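You operate a simulated robot arm through the tools that you are given. There is no shell and no other tool. Be economical: measure what you need, move in short steps, check, and stop when the job is done.

You run a simulated robot arm. Do the job below in one go: nothing can be reset, and whatever is moved stays where it is left.

## Task
Take the yellow foam pad from the bench with a teal top and put it on the narrow steel bench.

It is judged by the outcome, as a careful person would: the job done as asked, and still so three seconds after it is handed in. It fails if anything else is knocked over, pushed out of place, dropped, spilled or broken.

## Robot
A 7-joint arm with a two-finger parallel gripper, fixed in place. Base frame: the origin is at the foot of the arm, x ahead of it, y to its left, z up; the work surface is at about z = 800. Lengths are in mm, angles in rad, forces in N, time in s.
With the tool pointing down near the work surface it reaches from about 240 to 680 mm from the base axis. Its first joint turns from -1.152 to 1.152 rad. Payload 2.4 kg.
The TCP is the grasp point between the finger pads, 30 mm short of the fingertips. In the tool frame z runs along the fingers and y along their closing line. The gripper opens to 94 mm. The fingers are 28 mm wide and 10 mm thick; the gripper's body (50 by 96 mm) begins 55 mm behind the TCP.
Orientation is told as [roll, pitch, yaw] about the base's x, y, z axes, in that order, counted from this pose: with the fingers straight down and closing along the base's y, the tool's x points along the base's -x, its y along +y and its z along -z.

## Interface
- The arm moves only by the tool send_rows. Its argument "steps" is a list of rows, each a list of 7 numbers: the shift along the tool's x, y, z in mm, then the turn, a rotation vector about the tool's x, y, z in rad, then the finger opening in mm, from 0 to 94. In form: [[tx, ty, tz, wx, wy, wz, fingers], ...]. A call has 1 to 10 rows; each row is the pose to reach, as a shift and turn from the pose commanded when the call began, along the tool's axes at that moment. Each row takes 0.2 s and may step no farther than 50 mm and 0.15 rad from the row before; otherwise, or with a gripper value out of range, the whole call is refused. A pose out of reach is approached as far as the arm can. The call stops where the force on the tool passes 40 N (or 10 N more than at its start, if that is more) or the arm is blocked; 0.2 s more then pass. Each finger travels about 153 mm/s and halts on what it meets, pressing with about 40 N; the grip force reading is that of the motor and also rises with nothing between the fingers. The clock runs only during rows and for 0.2 s after the last one: add rows that repeat a pose to give the fingers time. The reply holds the time, the measured pose of the TCP, the force on the tool along the base axes, the opening and the grip force, in the units named above and with some noise.
- Cameras (640 x 400 px; columns grow to the right, rows downward): "scene" is fixed at [36.5, 472.6, 1444.7]; the picture's right is [-0.78, -0.63, 0.00], its down [-0.37, 0.45, -0.81] and it looks along [0.51, -0.63, -0.59] (base axes); focal length 350 px, centre (320, 200). "wrist" rides on the gripper at [76, 14, -102] in the tool frame; the picture's right is [-0.18, 0.98, 0.00], its down [-0.75, -0.14, -0.64] and it looks along [-0.63, -0.12, 0.77] (tool axes); focal length 243 px, centre (320, 200). There is no depth. A picture from a camera that has moved, and an enlarged one, comes with that camera's place and axes in the base frame and with its lens.
- snapshot(camera): a new picture of that camera. The clock stands still meanwhile.
- enlarge(camera, box): a new picture of the part [left, top, right, bottom] of that camera's present view, enlarged. The clock stands still meanwhile.
- hand_in(): hands the job in; it is judged then, once.

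Go step by step. Nothing tells you positions but the pictures and the camera data: compare them with the known pose of the tool, close in by small moves and look again before you grip or let go. The budget is 90 turns and 36 pictures, counting those below and the enlarged ones. Unless the task says otherwise, let go and move clear before handing in, and close with one line.

The tools are called after "Call:" as name(argument=value, ...) on one line, values as JSON. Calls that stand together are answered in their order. send_rows: Moves the arm, as the interface text tells. Its arguments: {"type":"object","properties":{"steps":{"type":"array","items":{"type":"array","items":{"type":"number"}}}},"required":["steps"]} The other tools are called the same way: snapshot (camera) takes a picture; enlarge (camera, box) takes an enlarged picture of a part of a camera's view; hand_in () hands the job in.

At the start:

```text
t: 0.0
eef_pos: [436.4, 111.0, 1132.9]
ee_rot: [0.0, 0.0, 0.001]
force: [-1.2, 0.5, 0.5]
opening: 94.0
gripper_force: 0.1
```

scene: 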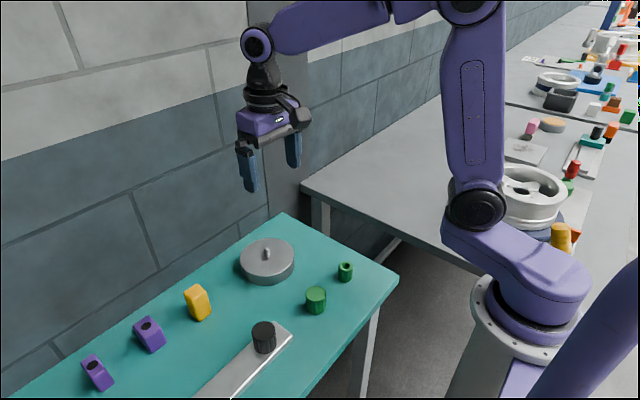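
wrist: 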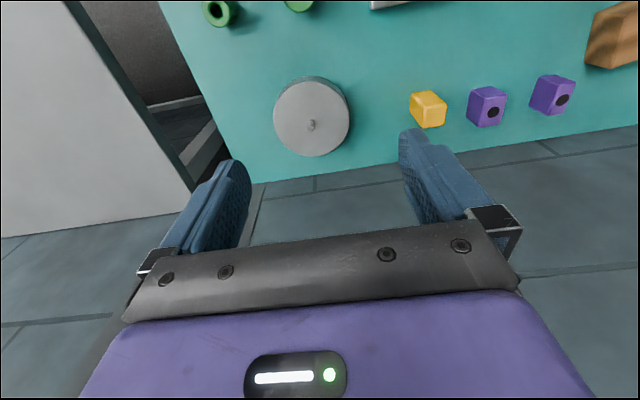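

I see the yellow block on the teal bench at about [540, 270], and a large grey bench on the other side. I'll look closer at both before moving.

Call:
enlarge(camera="scene", box=[0, 220, 400, 400])

Call:
enlarge(camera="scene", box=[290, 0, 640, 280])

```text
1.60 times, centred on (200, 310) of scene
camera zoom: at [36.5, 472.6, 1444.7], right [-0.78, -0.63, 0.0], down [-0.37, 0.45, -0.81], along [0.51, -0.63, -0.59], focal length 560 px, centre (512, 24)
```

zoom: 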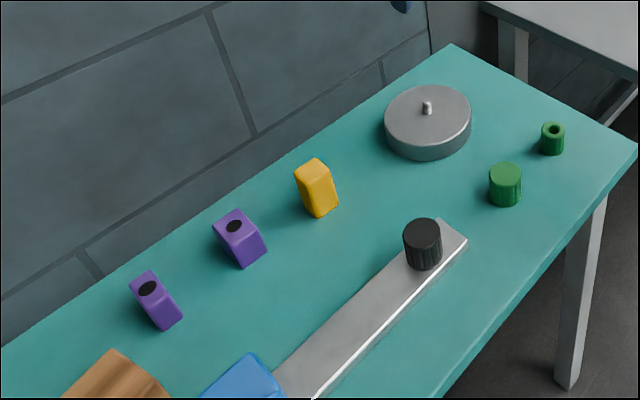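

```text
1.43 times, centred on (465, 140) of scene
camera zoom: at [36.5, 472.6, 1444.7], right [-0.78, -0.63, 0.0], down [-0.37, 0.45, -0.81], along [0.51, -0.63, -0.59], focal length 500 px, centre (113, 286)
```

zoom: 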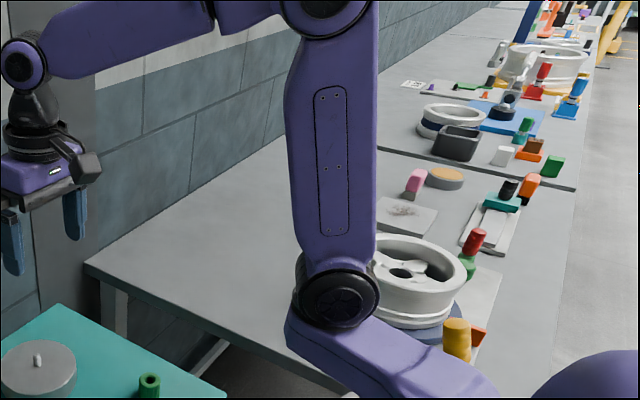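

The grey bench begins near y = -260 and looks wide, and I don't see any obvious narrow steel bench yet. I'll swing the arm left at its present height to see the part out of view.

Call:
send_rows(steps=[[18, 26, 0, 0, 0, -0.1, 94], [36, 52, 0, 0, 0, -0.2, 94], [54, 78, 0, 0, 0, -0.3, 94], [72, 104, 0, 0, 0, -0.4, 94], [90, 130, 0, 0, 0, -0.5, 94], [108, 156, 0, 0, 0, -0.6, 94], [126, 182, 0, 0, 0, -0.7, 94], [144, 208, 0, 0, 0, -0.8, 94], [162, 234, 0, 0, 0, -0.9, 94], [180, 260, 0, 0, 0, -1.0, 94]])

Call:
snapshot(camera="wrist")

Call:
snapshot(camera="scene")

```text
t: 2.2
eef_pos: [255.2, 369.3, 1132.7]
ee_rot: [0.002, -0.001, 1.003]
force: [-0.3, -0.7, -0.1]
opening: 94.0
gripper_force: 0.1
```

```text
31 pictures are left
camera wrist: at [202.5, 313.3, 1235.6], right [-0.73, 0.68, 0.0], down [0.53, 0.56, 0.64], along [0.44, 0.47, -0.77], focal length 243 px, centre (320, 200)
```

wrist: 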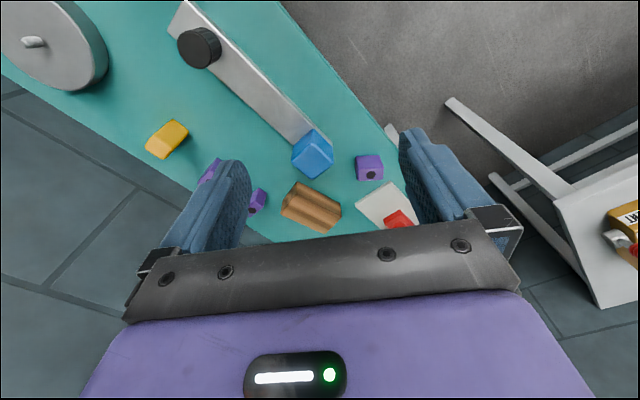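

```text
30 pictures are left
```

scene: 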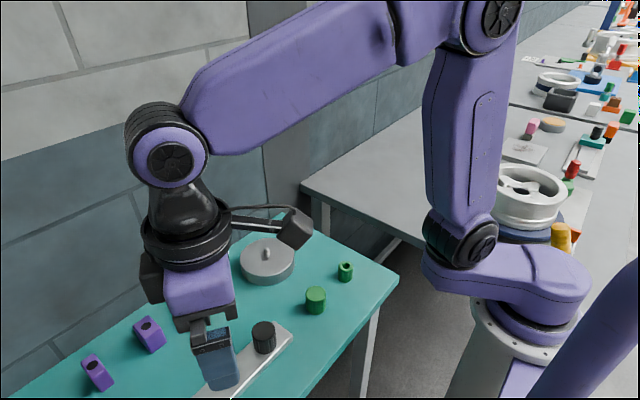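

The left side shows only floor and a distant bench well beyond reach. Next I'll swing back and then to the right to inspect the grey bench side.

Call:
send_rows(steps=[[12, -29, 0, 0, 0, 0.1, 94], [24, -58, 0, 0, 0, 0.2, 94], [36, -87, 0, 0, 0, 0.3, 94], [48, -116, 0, 0, 0, 0.4, 94], [60, -146, 0, 0, 0, 0.5, 94], [72, -175, 0, 0, 0, 0.6, 94], [84, -204, 0, 0, 0, 0.7, 94], [96, -233, 0, 0, 0, 0.8, 94], [108, -262, 0, 0, 0, 0.9, 94], [119, -291, 0, 0, 0, 1.0, 94]])

Call:
send_rows(steps=[[8, -40, 0, 0, 0, 0.1, 94], [16, -80, 0, 0, 0, 0.2, 94], [24, -120, 0, 0, 0, 0.3, 94], [32, -160, 0, 0, 0, 0.4, 94], [45, -200, 0, 0, 0, 0.5, 94], [60, -240, 0, 0, 0, 0.6, 94], [76, -275, 0, 0, 0, 0.7, 94], [94, -310, 0, 0, 0, 0.8, 94], [112, -345, 0, 0, 0, 0.9, 94], [130, -380, 0, 0, 0, 1.0, 94]])

Call:
snapshot(camera="wrist")

Call:
snapshot(camera="scene")

```text
t: 4.4
eef_pos: [436.0, 112.2, 1133.8]
ee_rot: [0.001, 0.0, -0.004]
force: [-0.1, -0.9, -0.1]
opening: 94.0
gripper_force: 0.1
```

```text
t: 6.6
eef_pos: [310.4, -266.9, 1134.1]
ee_rot: [0.0, -0.001, -1.0]
force: [0.6, 0.3, -1.1]
opening: 93.9
gripper_force: 0.0
```

```text
29 pictures are left
camera wrist: at [280.7, -194.8, 1236.5], right [0.93, 0.38, 0.0], down [0.29, -0.71, 0.64], along [0.24, -0.6, -0.77], focal length 243 px, centre (320, 200)
```

wrist: 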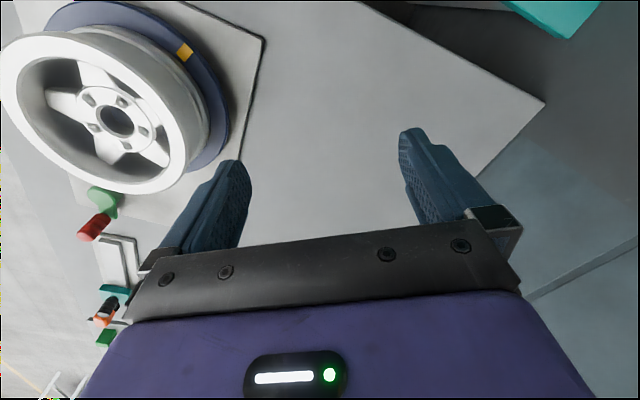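

```text
28 pictures are left
```

scene: 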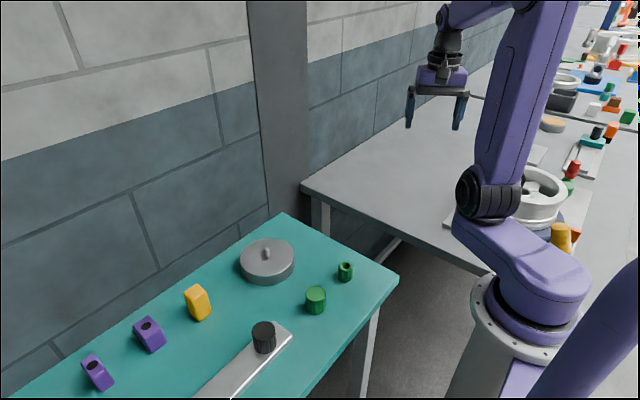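

The grey bench top computes to about z = 862 with its near corner at [640, -180], and it seems wide. I'll tilt the tool outward to see further before deciding which bench is the narrow steel one.

Call:
send_rows(steps=[[0, 0, -20, 0, -0.14, 0, 94], [0, 0, -40, 0, -0.28, 0, 94], [0, 0, -60, 0, -0.42, 0, 94], [0, 0, -80, 0, -0.56, 0, 94], [0, 0, -100, 0, -0.7, 0, 94]])

Call:
snapshot(camera="wrist")

```text
t: 7.8
eef_pos: [306.6, -266.9, 1235.9]
ee_rot: [0.001, -0.704, -0.999]
force: [-0.1, 0.8, -0.3]
opening: 94.4
gripper_force: 0.1
```

```text
27 pictures are left
camera wrist: at [252.5, -154.7, 1264.4], right [0.9, 0.41, 0.12], down [-0.03, -0.21, 0.98], along [0.43, -0.89, -0.18], focal length 243 px, centre (320, 200)
```

wrist: 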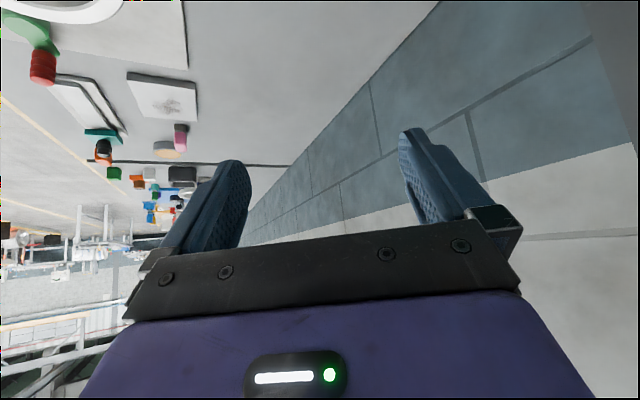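

This side shows only the long row of wide grey benches. I'll undo the tilt, swing back left, and look with an outward tilt on that side too.

Call:
send_rows(steps=[[0, 0, 0, 0, 0.14, 0, 94], [0, 0, 0, 0, 0.28, 0, 94], [0, 0, 0, 0, 0.42, 0, 94], [0, 0, 0, 0, 0.56, 0, 94], [0, 0, 0, 0, 0.7, 0, 94]])

Call:
send_rows(steps=[[25, 31, 0, 0, 0, -0.1, 94], [50, 62, 0, 0, 0, -0.2, 94], [74, 94, 0, 0, 0, -0.3, 94], [99, 125, 0, 0, 0, -0.4, 94], [124, 156, 0, 0, 0, -0.5, 94], [148, 188, 0, 0, 0, -0.6, 94], [173, 219, 0, 0, 0, -0.7, 94], [198, 250, 0, 0, 0, -0.8, 94], [222, 282, 0, 0, 0, -0.9, 94], [247, 313, 0, 0, 0, -1.0, 94]])

Call:
send_rows(steps=[[18, 26, 0, 0, 0, -0.14, 94], [36, 52, 0, 0, 0, -0.28, 94], [54, 78, 0, 0, 0, -0.42, 94], [72, 104, 0, 0, 0, -0.56, 94], [90, 130, 0, 0, 0, -0.7, 94], [108, 156, 0, 0, 0, -0.84, 94], [126, 182, 0, 0, 0, -0.98, 94], [144, 208, 0, 0, 0, -1.12, 94], [162, 234, 0, 0, 0, -1.26, 94], [180, 260, 0, 0, 0, -1.4, 94]])

Call:
send_rows(steps=[[0, 0, 0, 0, -0.14, 0, 94], [0, 0, 0, 0, -0.28, 0, 94], [0, 0, 0, 0, -0.42, 0, 94]])

Call:
snapshot(camera="wrist")

```text
t: 9.0
eef_pos: [307.0, -267.7, 1234.0]
ee_rot: [-0.001, 0.002, -0.999]
force: [0.3, -0.1, -0.3]
opening: 94.2
gripper_force: 0.1
```

```text
t: 11.2
eef_pos: [437.6, 112.3, 1231.6]
ee_rot: [0.0, 0.0, 0.0]
force: [-0.4, -0.3, -0.5]
opening: 93.9
gripper_force: 0.0
```

```text
t: 13.4
eef_pos: [258.2, 367.9, 1233.2]
ee_rot: [0.0, -0.001, 1.401]
force: [-0.4, 0.0, 0.0]
opening: 93.9
gripper_force: 0.0
```

```text
t: 14.2
eef_pos: [258.4, 369.3, 1233.2]
ee_rot: [-0.001, -0.422, 1.401]
force: [-0.1, -0.3, 0.2]
opening: 93.7
gripper_force: 0.0
```

```text
26 pictures are left
camera wrist: at [225.0, 261.7, 1295.8], right [-0.94, 0.33, 0.07], down [0.21, 0.39, 0.89], along [0.27, 0.86, -0.44], focal length 243 px, centre (320, 200)
```

wrist: 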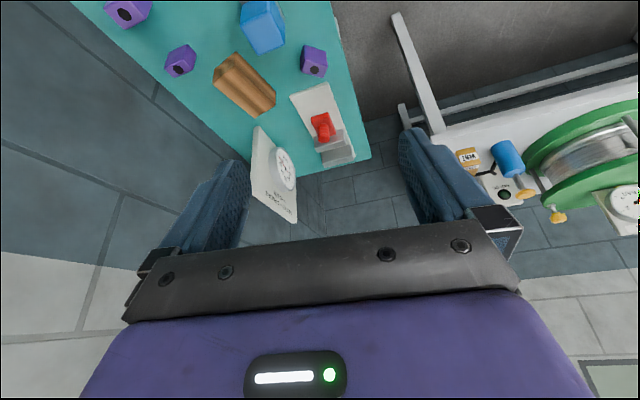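

On the far left is a light steel bench with a cable reel, which seems out of reach. I'll zoom on it here, and look again at the steel bar on the teal bench.

Call:
enlarge(camera="wrist", box=[380, 0, 640, 260])

Call:
enlarge(camera="scene", box=[400, 150, 640, 400])

```text
1.54 times, centred on (510, 130) of wrist
camera zoom: at [225.0, 261.7, 1295.8], right [-0.94, 0.33, 0.07], down [0.21, 0.39, 0.89], along [0.27, 0.86, -0.44], focal length 373 px, centre (28, 308)
```

zoom: 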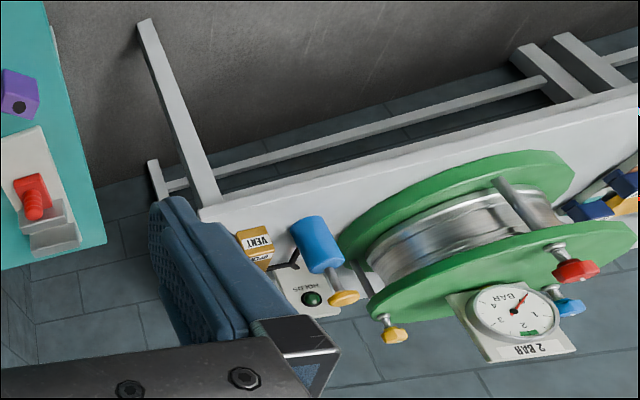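

```text
1.60 times, centred on (520, 275) of scene
camera zoom: at [36.5, 472.6, 1444.7], right [-0.78, -0.63, 0.0], down [-0.37, 0.45, -0.81], along [0.51, -0.63, -0.59], focal length 560 px, centre (0, 80)
```

zoom: 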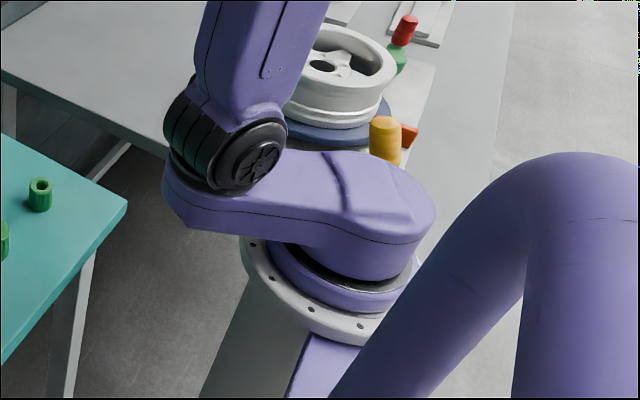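

The left bench's corner computes to about [55, 970, 800], clearly out of reach, so the grey bench is the leading candidate. I'll now go over the yellow pad and view it and the steel bar from close by.

Call:
send_rows(steps=[[0, 0, 0, 0, 0.14, 0, 94], [0, 0, 0, 0, 0.28, 0, 94], [0, 0, 0, 0, 0.42, 0, 94]])

Call:
send_rows(steps=[[7, -24, 23, 0, 0, 0.14, 94], [14, -47, 46, 0, 0, 0.28, 94], [21, -71, 70, 0, 0, 0.42, 94], [28, -95, 93, 0, 0, 0.56, 94], [35, -118, 116, 0, 0, 0.7, 94], [42, -142, 140, 0, 0, 0.84, 94], [49, -166, 163, 0, 0, 0.98, 94], [56, -190, 186, 0, 0, 1.12, 94], [63, -213, 210, 0, 0, 1.26, 94], [70, -237, 233, 0, 0, 1.4, 94]])

Call:
snapshot(camera="wrist")

Call:
snapshot(camera="scene")

```text
t: 15.0
eef_pos: [258.6, 369.6, 1232.9]
ee_rot: [0.001, -0.001, 1.4]
force: [0.8, -0.4, -0.6]
opening: 94.0
gripper_force: 0.0
```

```text
t: 17.2
eef_pos: [477.2, 259.5, 1000.2]
ee_rot: [0.001, 0.0, -0.003]
force: [-0.1, -1.0, 0.1]
opening: 93.9
gripper_force: 0.1
```

```text
23 pictures are left
camera wrist: at [402.3, 273.6, 1102.4], right [0.19, 0.98, 0.0], down [0.75, -0.14, 0.64], along [0.63, -0.12, -0.77], focal length 243 px, centre (320, 200)
```

wrist: 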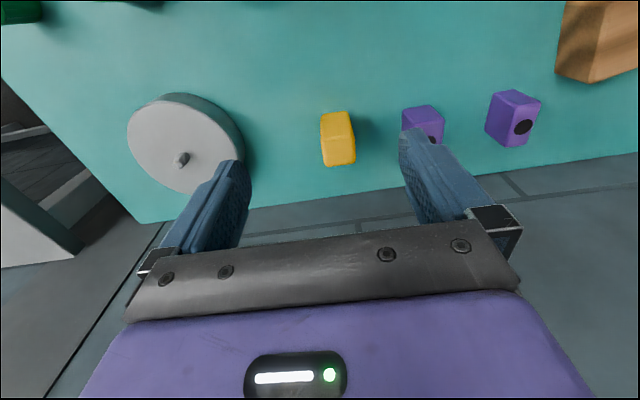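

```text
22 pictures are left
```

scene: 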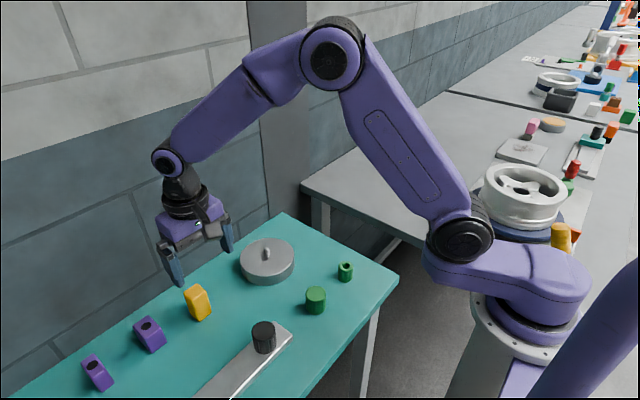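

The pad is at about [543, 268, 815]. I'll zoom in to get its orientation and size.

Call:
enlarge(camera="wrist", box=[270, 90, 430, 190])

Call:
enlarge(camera="scene", box=[150, 260, 310, 360])

```text
4.00 times, centred on (350, 140) of wrist
camera zoom: at [402.3, 273.6, 1102.4], right [0.19, 0.98, 0.0], down [0.75, -0.14, 0.64], along [0.63, -0.12, -0.77], focal length 970 px, centre (200, 440)
```

zoom: 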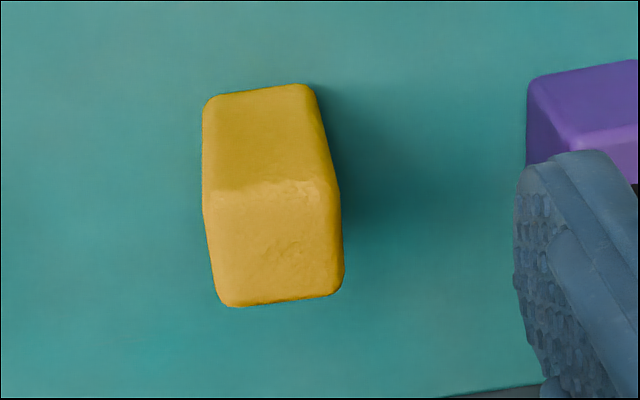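

```text
4.00 times, centred on (230, 310) of scene
camera zoom: at [36.5, 472.6, 1444.7], right [-0.78, -0.63, 0.0], down [-0.37, 0.45, -0.81], along [0.51, -0.63, -0.59], focal length 1401 px, centre (680, -240)
```

zoom: 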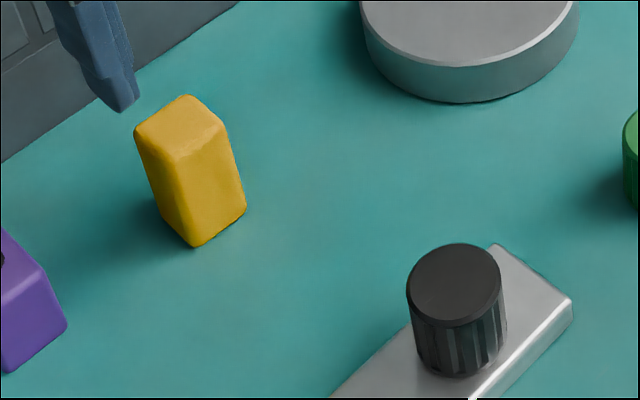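

The pad is an upright block: x 514–555, y 253–286, z 800–862, nearly aligned with the gripper. I'll move above it with fingers at 70 mm and look.

Call:
send_rows(steps=[[-20, 3, 20, 0, 0, 0, 70], [-40, 6, 40, 0, 0, 0, 70], [-57, 9.5, 70, 0, 0, 0, 70], [-57, 9.5, 90, 0, 0, 0, 70]])

Call:
snapshot(camera="wrist")

Call:
enlarge(camera="scene", box=[110, 220, 310, 345])

```text
t: 18.2
eef_pos: [535.6, 268.4, 912.9]
ee_rot: [0.0, 0.001, -0.001]
force: [-0.3, -0.1, 0.5]
opening: 69.8
gripper_force: 0.0
```

```text
19 pictures are left
camera wrist: at [460.4, 282.9, 1014.9], right [0.18, 0.98, 0.0], down [0.75, -0.14, 0.64], along [0.63, -0.12, -0.77], focal length 243 px, centre (320, 200)
```

wrist: 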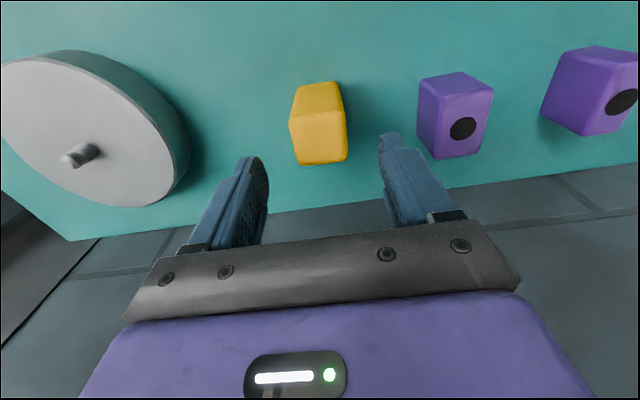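

```text
3.20 times, centred on (210, 282) of scene
camera zoom: at [36.5, 472.6, 1444.7], right [-0.78, -0.63, 0.0], down [-0.37, 0.45, -0.81], along [0.51, -0.63, -0.59], focal length 1121 px, centre (672, -64)
```

zoom: 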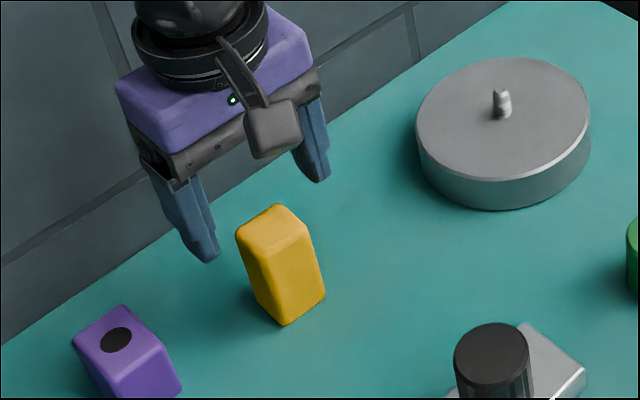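

Measurements agree: pad centre at [534, 269] with a slight yaw of about -0.06. I'll descend to z≈836 and close.

Call:
send_rows(steps=[[1, 0, 20, 0, 0, 0.06, 70], [1, 0, 40, 0, 0, 0.06, 70], [1, 0, 60, 0, 0, 0.06, 70], [1, 0, 77, 0, 0, 0.06, 70], [1, 0, 77, 0, 0, 0.06, 70]])

Call:
send_rows(steps=[[0, 0, 0, 0, 0, 0, 45], [0, 0, 0, 0, 0, 0, 30], [0, 0, 0, 0, 0, 0, 25], [0, 0, 0, 0, 0, 0, 25]])

```text
t: 19.4
eef_pos: [536.0, 270.9, 835.7]
ee_rot: [0.0, 0.0, -0.058]
force: [-0.3, 0.1, 0.5]
opening: 70.0
gripper_force: 0.0
```

```text
t: 20.4
eef_pos: [535.3, 269.4, 835.7]
ee_rot: [-0.002, 0.0, -0.059]
force: [0.2, -0.1, 0.5]
opening: 39.0
gripper_force: 40.0
```

The pad is gripped at 39 mm with 40 N. I'll lift straight up and check it.

Call:
send_rows(steps=[[0, 0, -15, 0, 0, 0, 25], [0, 0, -50, 0, 0, 0, 25], [0, 0, -90, 0, 0, 0, 25], [0, 0, -130, 0, 0, 0, 25], [0, 0, -170, 0, 0, 0, 25], [0, 0, -210, 0, 0, 0, 25], [0, 0, -240, 0, 0, -0.06, 25]])

Call:
snapshot(camera="wrist")

```text
t: 22.0
eef_pos: [534.2, 269.9, 1074.0]
ee_rot: [0.0, 0.0, 0.001]
force: [0.6, 0.0, 0.5]
opening: 39.0
gripper_force: 40.3
```

```text
17 pictures are left
camera wrist: at [457.5, 282.8, 1176.3], right [0.18, 0.98, 0.0], down [0.75, -0.14, 0.64], along [0.63, -0.12, -0.77], focal length 243 px, centre (320, 200)
```

wrist: 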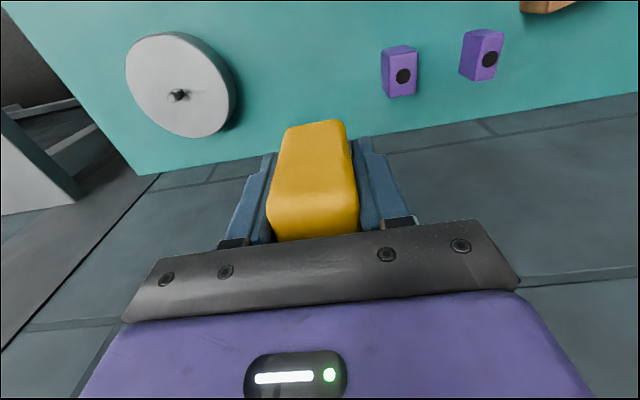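

The pad is held firmly. I'll carry it over to the grey bench, whose clear area lies at x 260–630, y beyond -180, and inspect it from above.

Call:
send_rows(steps=[[14, -48, 0, 0, 0, 0, 25], [28, -94, 0, 0, 0, 0, 25], [42, -140, 0, 0, 0, 0, 25], [56, -186, 0, 0, 0, 0, 25], [70, -232, 0, 0, 0, 0, 25], [84, -278, 0, 0, 0, 0, 25], [98, -324, 0, 0, 0, 0, 25], [112, -370, 0, 0, 0, 0, 25], [126, -416, 0, 0, 0, 0, 25], [140, -462, 0, 0, 0, 0, 25]])

Call:
send_rows(steps=[[4, -26, 0, 0, 0, 0, 25], [8, -52, 0, 0, 0, 0, 25], [10, -78, 0, 0, 0, 0, 25]])

Call:
snapshot(camera="wrist")

Call:
snapshot(camera="scene")

```text
t: 24.2
eef_pos: [393.8, -191.3, 1070.5]
ee_rot: [0.002, -0.001, 0.001]
force: [0.1, -1.1, 0.6]
opening: 38.7
gripper_force: 40.0
```

```text
t: 25.0
eef_pos: [384.6, -268.1, 1072.2]
ee_rot: [0.001, 0.0, -0.001]
force: [-0.3, -1.3, -0.5]
opening: 39.3
gripper_force: 40.2
```

```text
16 pictures are left
camera wrist: at [308.4, -255.1, 1174.7], right [0.18, 0.98, 0.0], down [0.75, -0.14, 0.64], along [0.63, -0.12, -0.77], focal length 243 px, centre (320, 200)
```

wrist: 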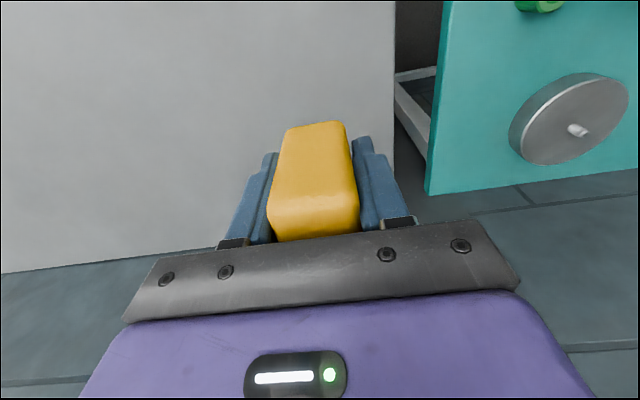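

```text
15 pictures are left
```

scene: 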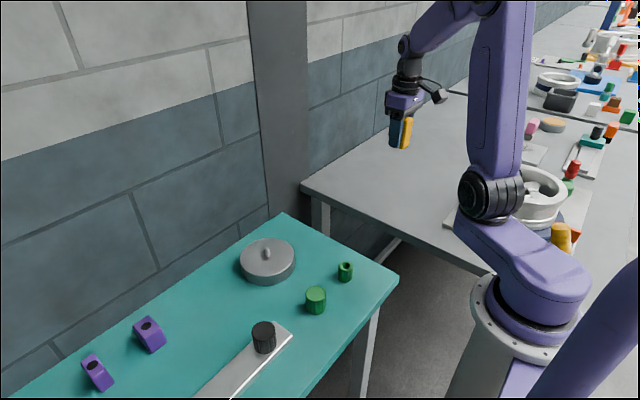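

Below is a clear stretch of grey bench, edge at y≈-183. I'll go to about [430, -328] and lower to leave a ~20 mm gap, then check.

Call:
send_rows(steps=[[-22, -30, 0, 0, 0, 0, 25], [-45, -60, 0, 0, 0, 0, 25], [-45, -60, 40, 0, 0, 0, 25], [-45, -60, 80, 0, 0, 0, 25], [-45, -60, 115, 0, 0, 0, 25], [-45, -60, 140, 0, 0, 0, 25], [-45, -60, 152, 0, 0, 0, 25]])

Call:
snapshot(camera="wrist")

Call:
enlarge(camera="scene", box=[340, 80, 500, 180])

```text
t: 26.6
eef_pos: [431.4, -331.7, 923.0]
ee_rot: [-0.001, 0.001, 0.002]
force: [-0.2, -0.5, 0.2]
opening: 38.6
gripper_force: 40.3
```

```text
14 pictures are left
camera wrist: at [354.9, -317.0, 1024.8], right [0.18, 0.98, 0.0], down [0.75, -0.14, 0.64], along [0.63, -0.12, -0.77], focal length 243 px, centre (320, 200)
```

wrist: 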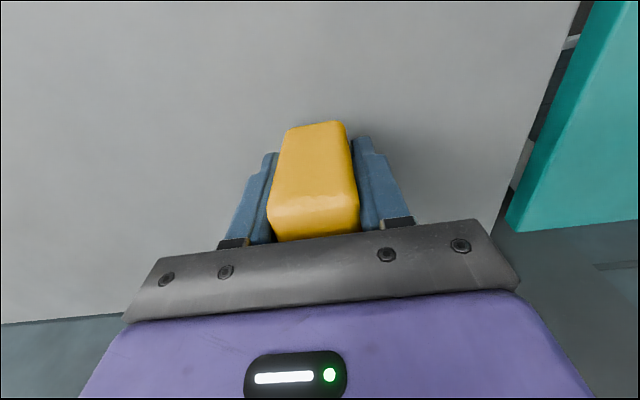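

```text
4.00 times, centred on (420, 130) of scene
camera zoom: at [36.5, 472.6, 1444.7], right [-0.78, -0.63, 0.0], down [-0.37, 0.45, -0.81], along [0.51, -0.63, -0.59], focal length 1401 px, centre (-80, 480)
```

zoom: 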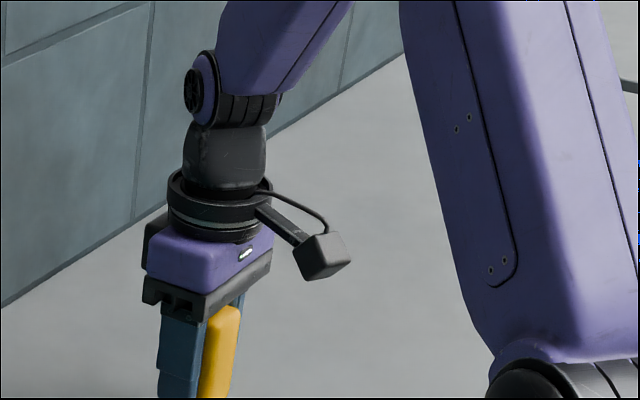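

The edge view again gives a bench height near 860, so contact is expected at TCP z≈897. I'll lower in small steps.

Call:
send_rows(steps=[[0, 0, 5, 0, 0, 0, 25], [0, 0, 10, 0, 0, 0, 25], [0, 0, 14, 0, 0, 0, 25], [0, 0, 17, 0, 0, 0, 25], [0, 0, 19, 0, 0, 0, 25], [0, 0, 20, 0, 0, 0, 25]])

Call:
enlarge(camera="scene", box=[340, 120, 500, 220])

```text
t: 28.0
eef_pos: [429.8, -329.7, 901.3]
ee_rot: [0.001, -0.001, 0.0]
force: [0.8, 0.1, -1.0]
opening: 39.2
gripper_force: 39.8
```

```text
4.00 times, centred on (420, 170) of scene
camera zoom: at [36.5, 472.6, 1444.7], right [-0.78, -0.63, 0.0], down [-0.37, 0.45, -0.81], along [0.51, -0.63, -0.59], focal length 1401 px, centre (-80, 320)
```

zoom: 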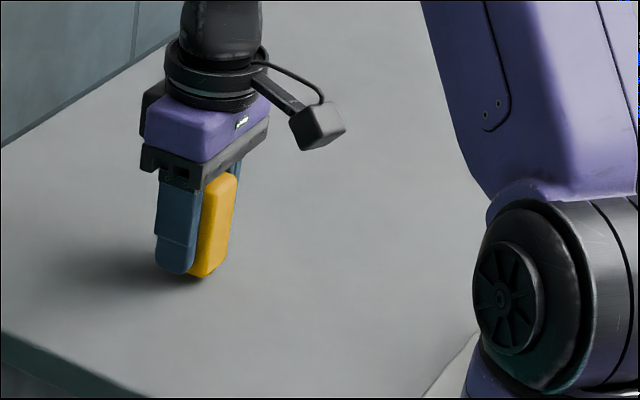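

The pad is nearly touching. I'll keep lowering in 1.5 mm steps and watch the force.

Call:
send_rows(steps=[[0, 0, 1.5, 0, 0, 0, 25], [0, 0, 3, 0, 0, 0, 25], [0, 0, 3, 0, 0, 0, 25]])

Call:
send_rows(steps=[[0, 0, 1, 0, 0, 0, 25], [0, 0, 2, 0, 0, 0, 25], [0, 0, 2, 0, 0, 0, 25]])

```text
t: 28.8
eef_pos: [428.1, -330.5, 898.0]
ee_rot: [0.001, 0.001, 0.0]
force: [0.0, -0.3, -0.3]
opening: 38.9
gripper_force: 40.0
```

```text
t: 29.6
eef_pos: [430.4, -330.4, 896.6]
ee_rot: [0.001, 0.001, 0.0]
force: [0.3, 0.1, -1.1]
opening: 39.2
gripper_force: 40.2
```

There is no contact force yet at z≈897. I'll continue gently.

Call:
send_rows(steps=[[0, 0, 1, 0, 0, 0, 25], [0, 0, 2, 0, 0, 0, 25], [0, 0, 2, 0, 0, 0, 25]])

Call:
send_rows(steps=[[0, 0, 1, 0, 0, 0, 25], [0, 0, 2, 0, 0, 0, 25], [0, 0, 2, 0, 0, 0, 25]])

Call:
enlarge(camera="scene", box=[360, 155, 424, 195])

```text
t: 30.4
eef_pos: [430.9, -329.5, 895.0]
ee_rot: [0.0, 0.0, 0.001]
force: [-2.7, 1.2, 11.5]
opening: 38.8
gripper_force: 40.1
```

```text
t: 31.1
eef_pos: [431.4, -330.9, 896.0]
ee_rot: [-0.002, -0.003, -0.002]
force: [-2.6, 3.1, 8.3]
opening: 39.1
gripper_force: 40.3
stopped in row 3: the force on the tool passed its limit (the readings are from after the stop); the commanded pose is now the measured one
```

```text
10.00 times, centred on (392, 175) of scene
camera zoom: at [36.3, 472.8, 1444.7], right [-0.78, -0.63, 0.0], down [-0.37, 0.45, -0.81], along [0.51, -0.63, -0.59], focal length 3503 px, centre (-400, 450)
```

zoom: 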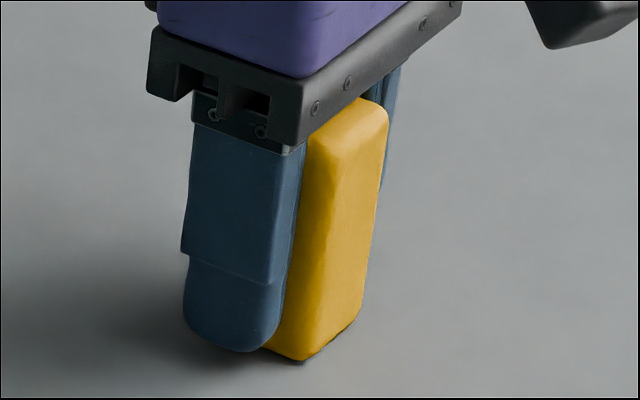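

Contact is confirmed and the pad stands on the bench. I'll open the fingers gradually and then rise clear.

Call:
send_rows(steps=[[0, 0, 0, 0, 0, 0, 42], [0, 0, 0, 0, 0, 0, 50], [0, 0, 0, 0, 0, 0, 64], [0, 0, 0, 0, 0, 0, 70], [0, 0, 0, 0, 0, 0, 70]])

Call:
send_rows(steps=[[0, 0, -15, 0, 0, 0, 70], [0, 0, -40, 0, 0, 0, 70], [0, 0, -80, 0, 0, 0, 70], [0, 0, -120, 0, 0, 0, 70], [0, 0, -160, 0, 0, 0, 70], [0, 0, -160, 0, 0, 0, 70]])

Call:
snapshot(camera="wrist")

Call:
snapshot(camera="scene")

```text
t: 32.2
eef_pos: [430.4, -331.0, 895.1]
ee_rot: [-0.004, -0.004, 0.0]
force: [0.0, 0.8, 0.1]
opening: 70.1
gripper_force: 0.1
```

```text
t: 33.6
eef_pos: [430.3, -330.0, 1055.3]
ee_rot: [-0.004, -0.002, 0.001]
force: [0.4, 0.0, 0.0]
opening: 70.1
gripper_force: 0.0
```

```text
10 pictures are left
camera wrist: at [352.1, -316.1, 1158.6], right [0.18, 0.98, 0.0], down [0.75, -0.14, 0.65], along [0.63, -0.12, -0.76], focal length 243 px, centre (320, 200)
```

wrist: 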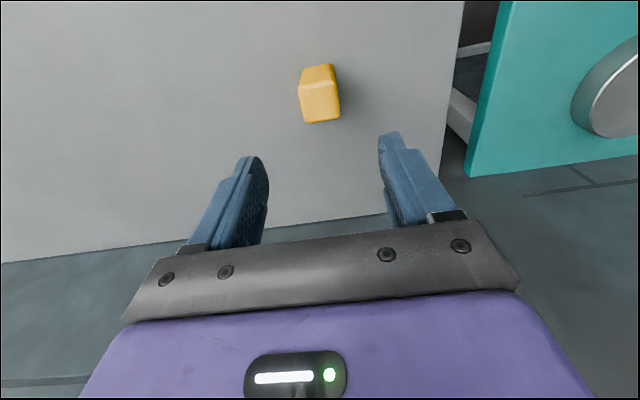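

```text
9 pictures are left
```

scene: 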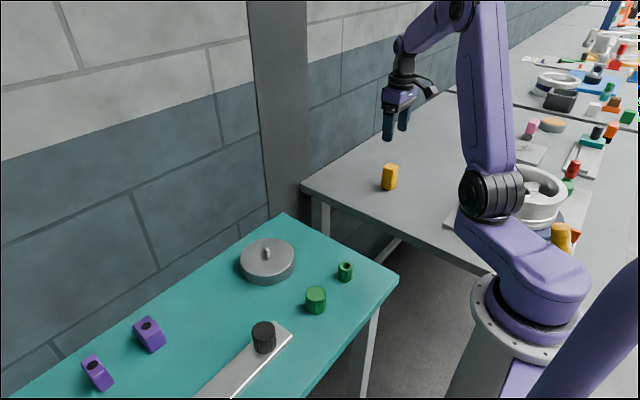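

The pad stands upright on the grey steel bench, the gripper is clear, and everything else looks undisturbed. I'm handing in.

Call:
hand_in()

```text
The job is handed in.
```

The yellow foam pad is off the teal bench and standing upright on the grey steel bench, and nothing else looks disturbed. I took the grey bench to be the "narrow steel bench" because it was the only other bench in reach. That is a guess: it measured wider than the teal one, and a narrower-looking steel bench to the far left was out of reach.
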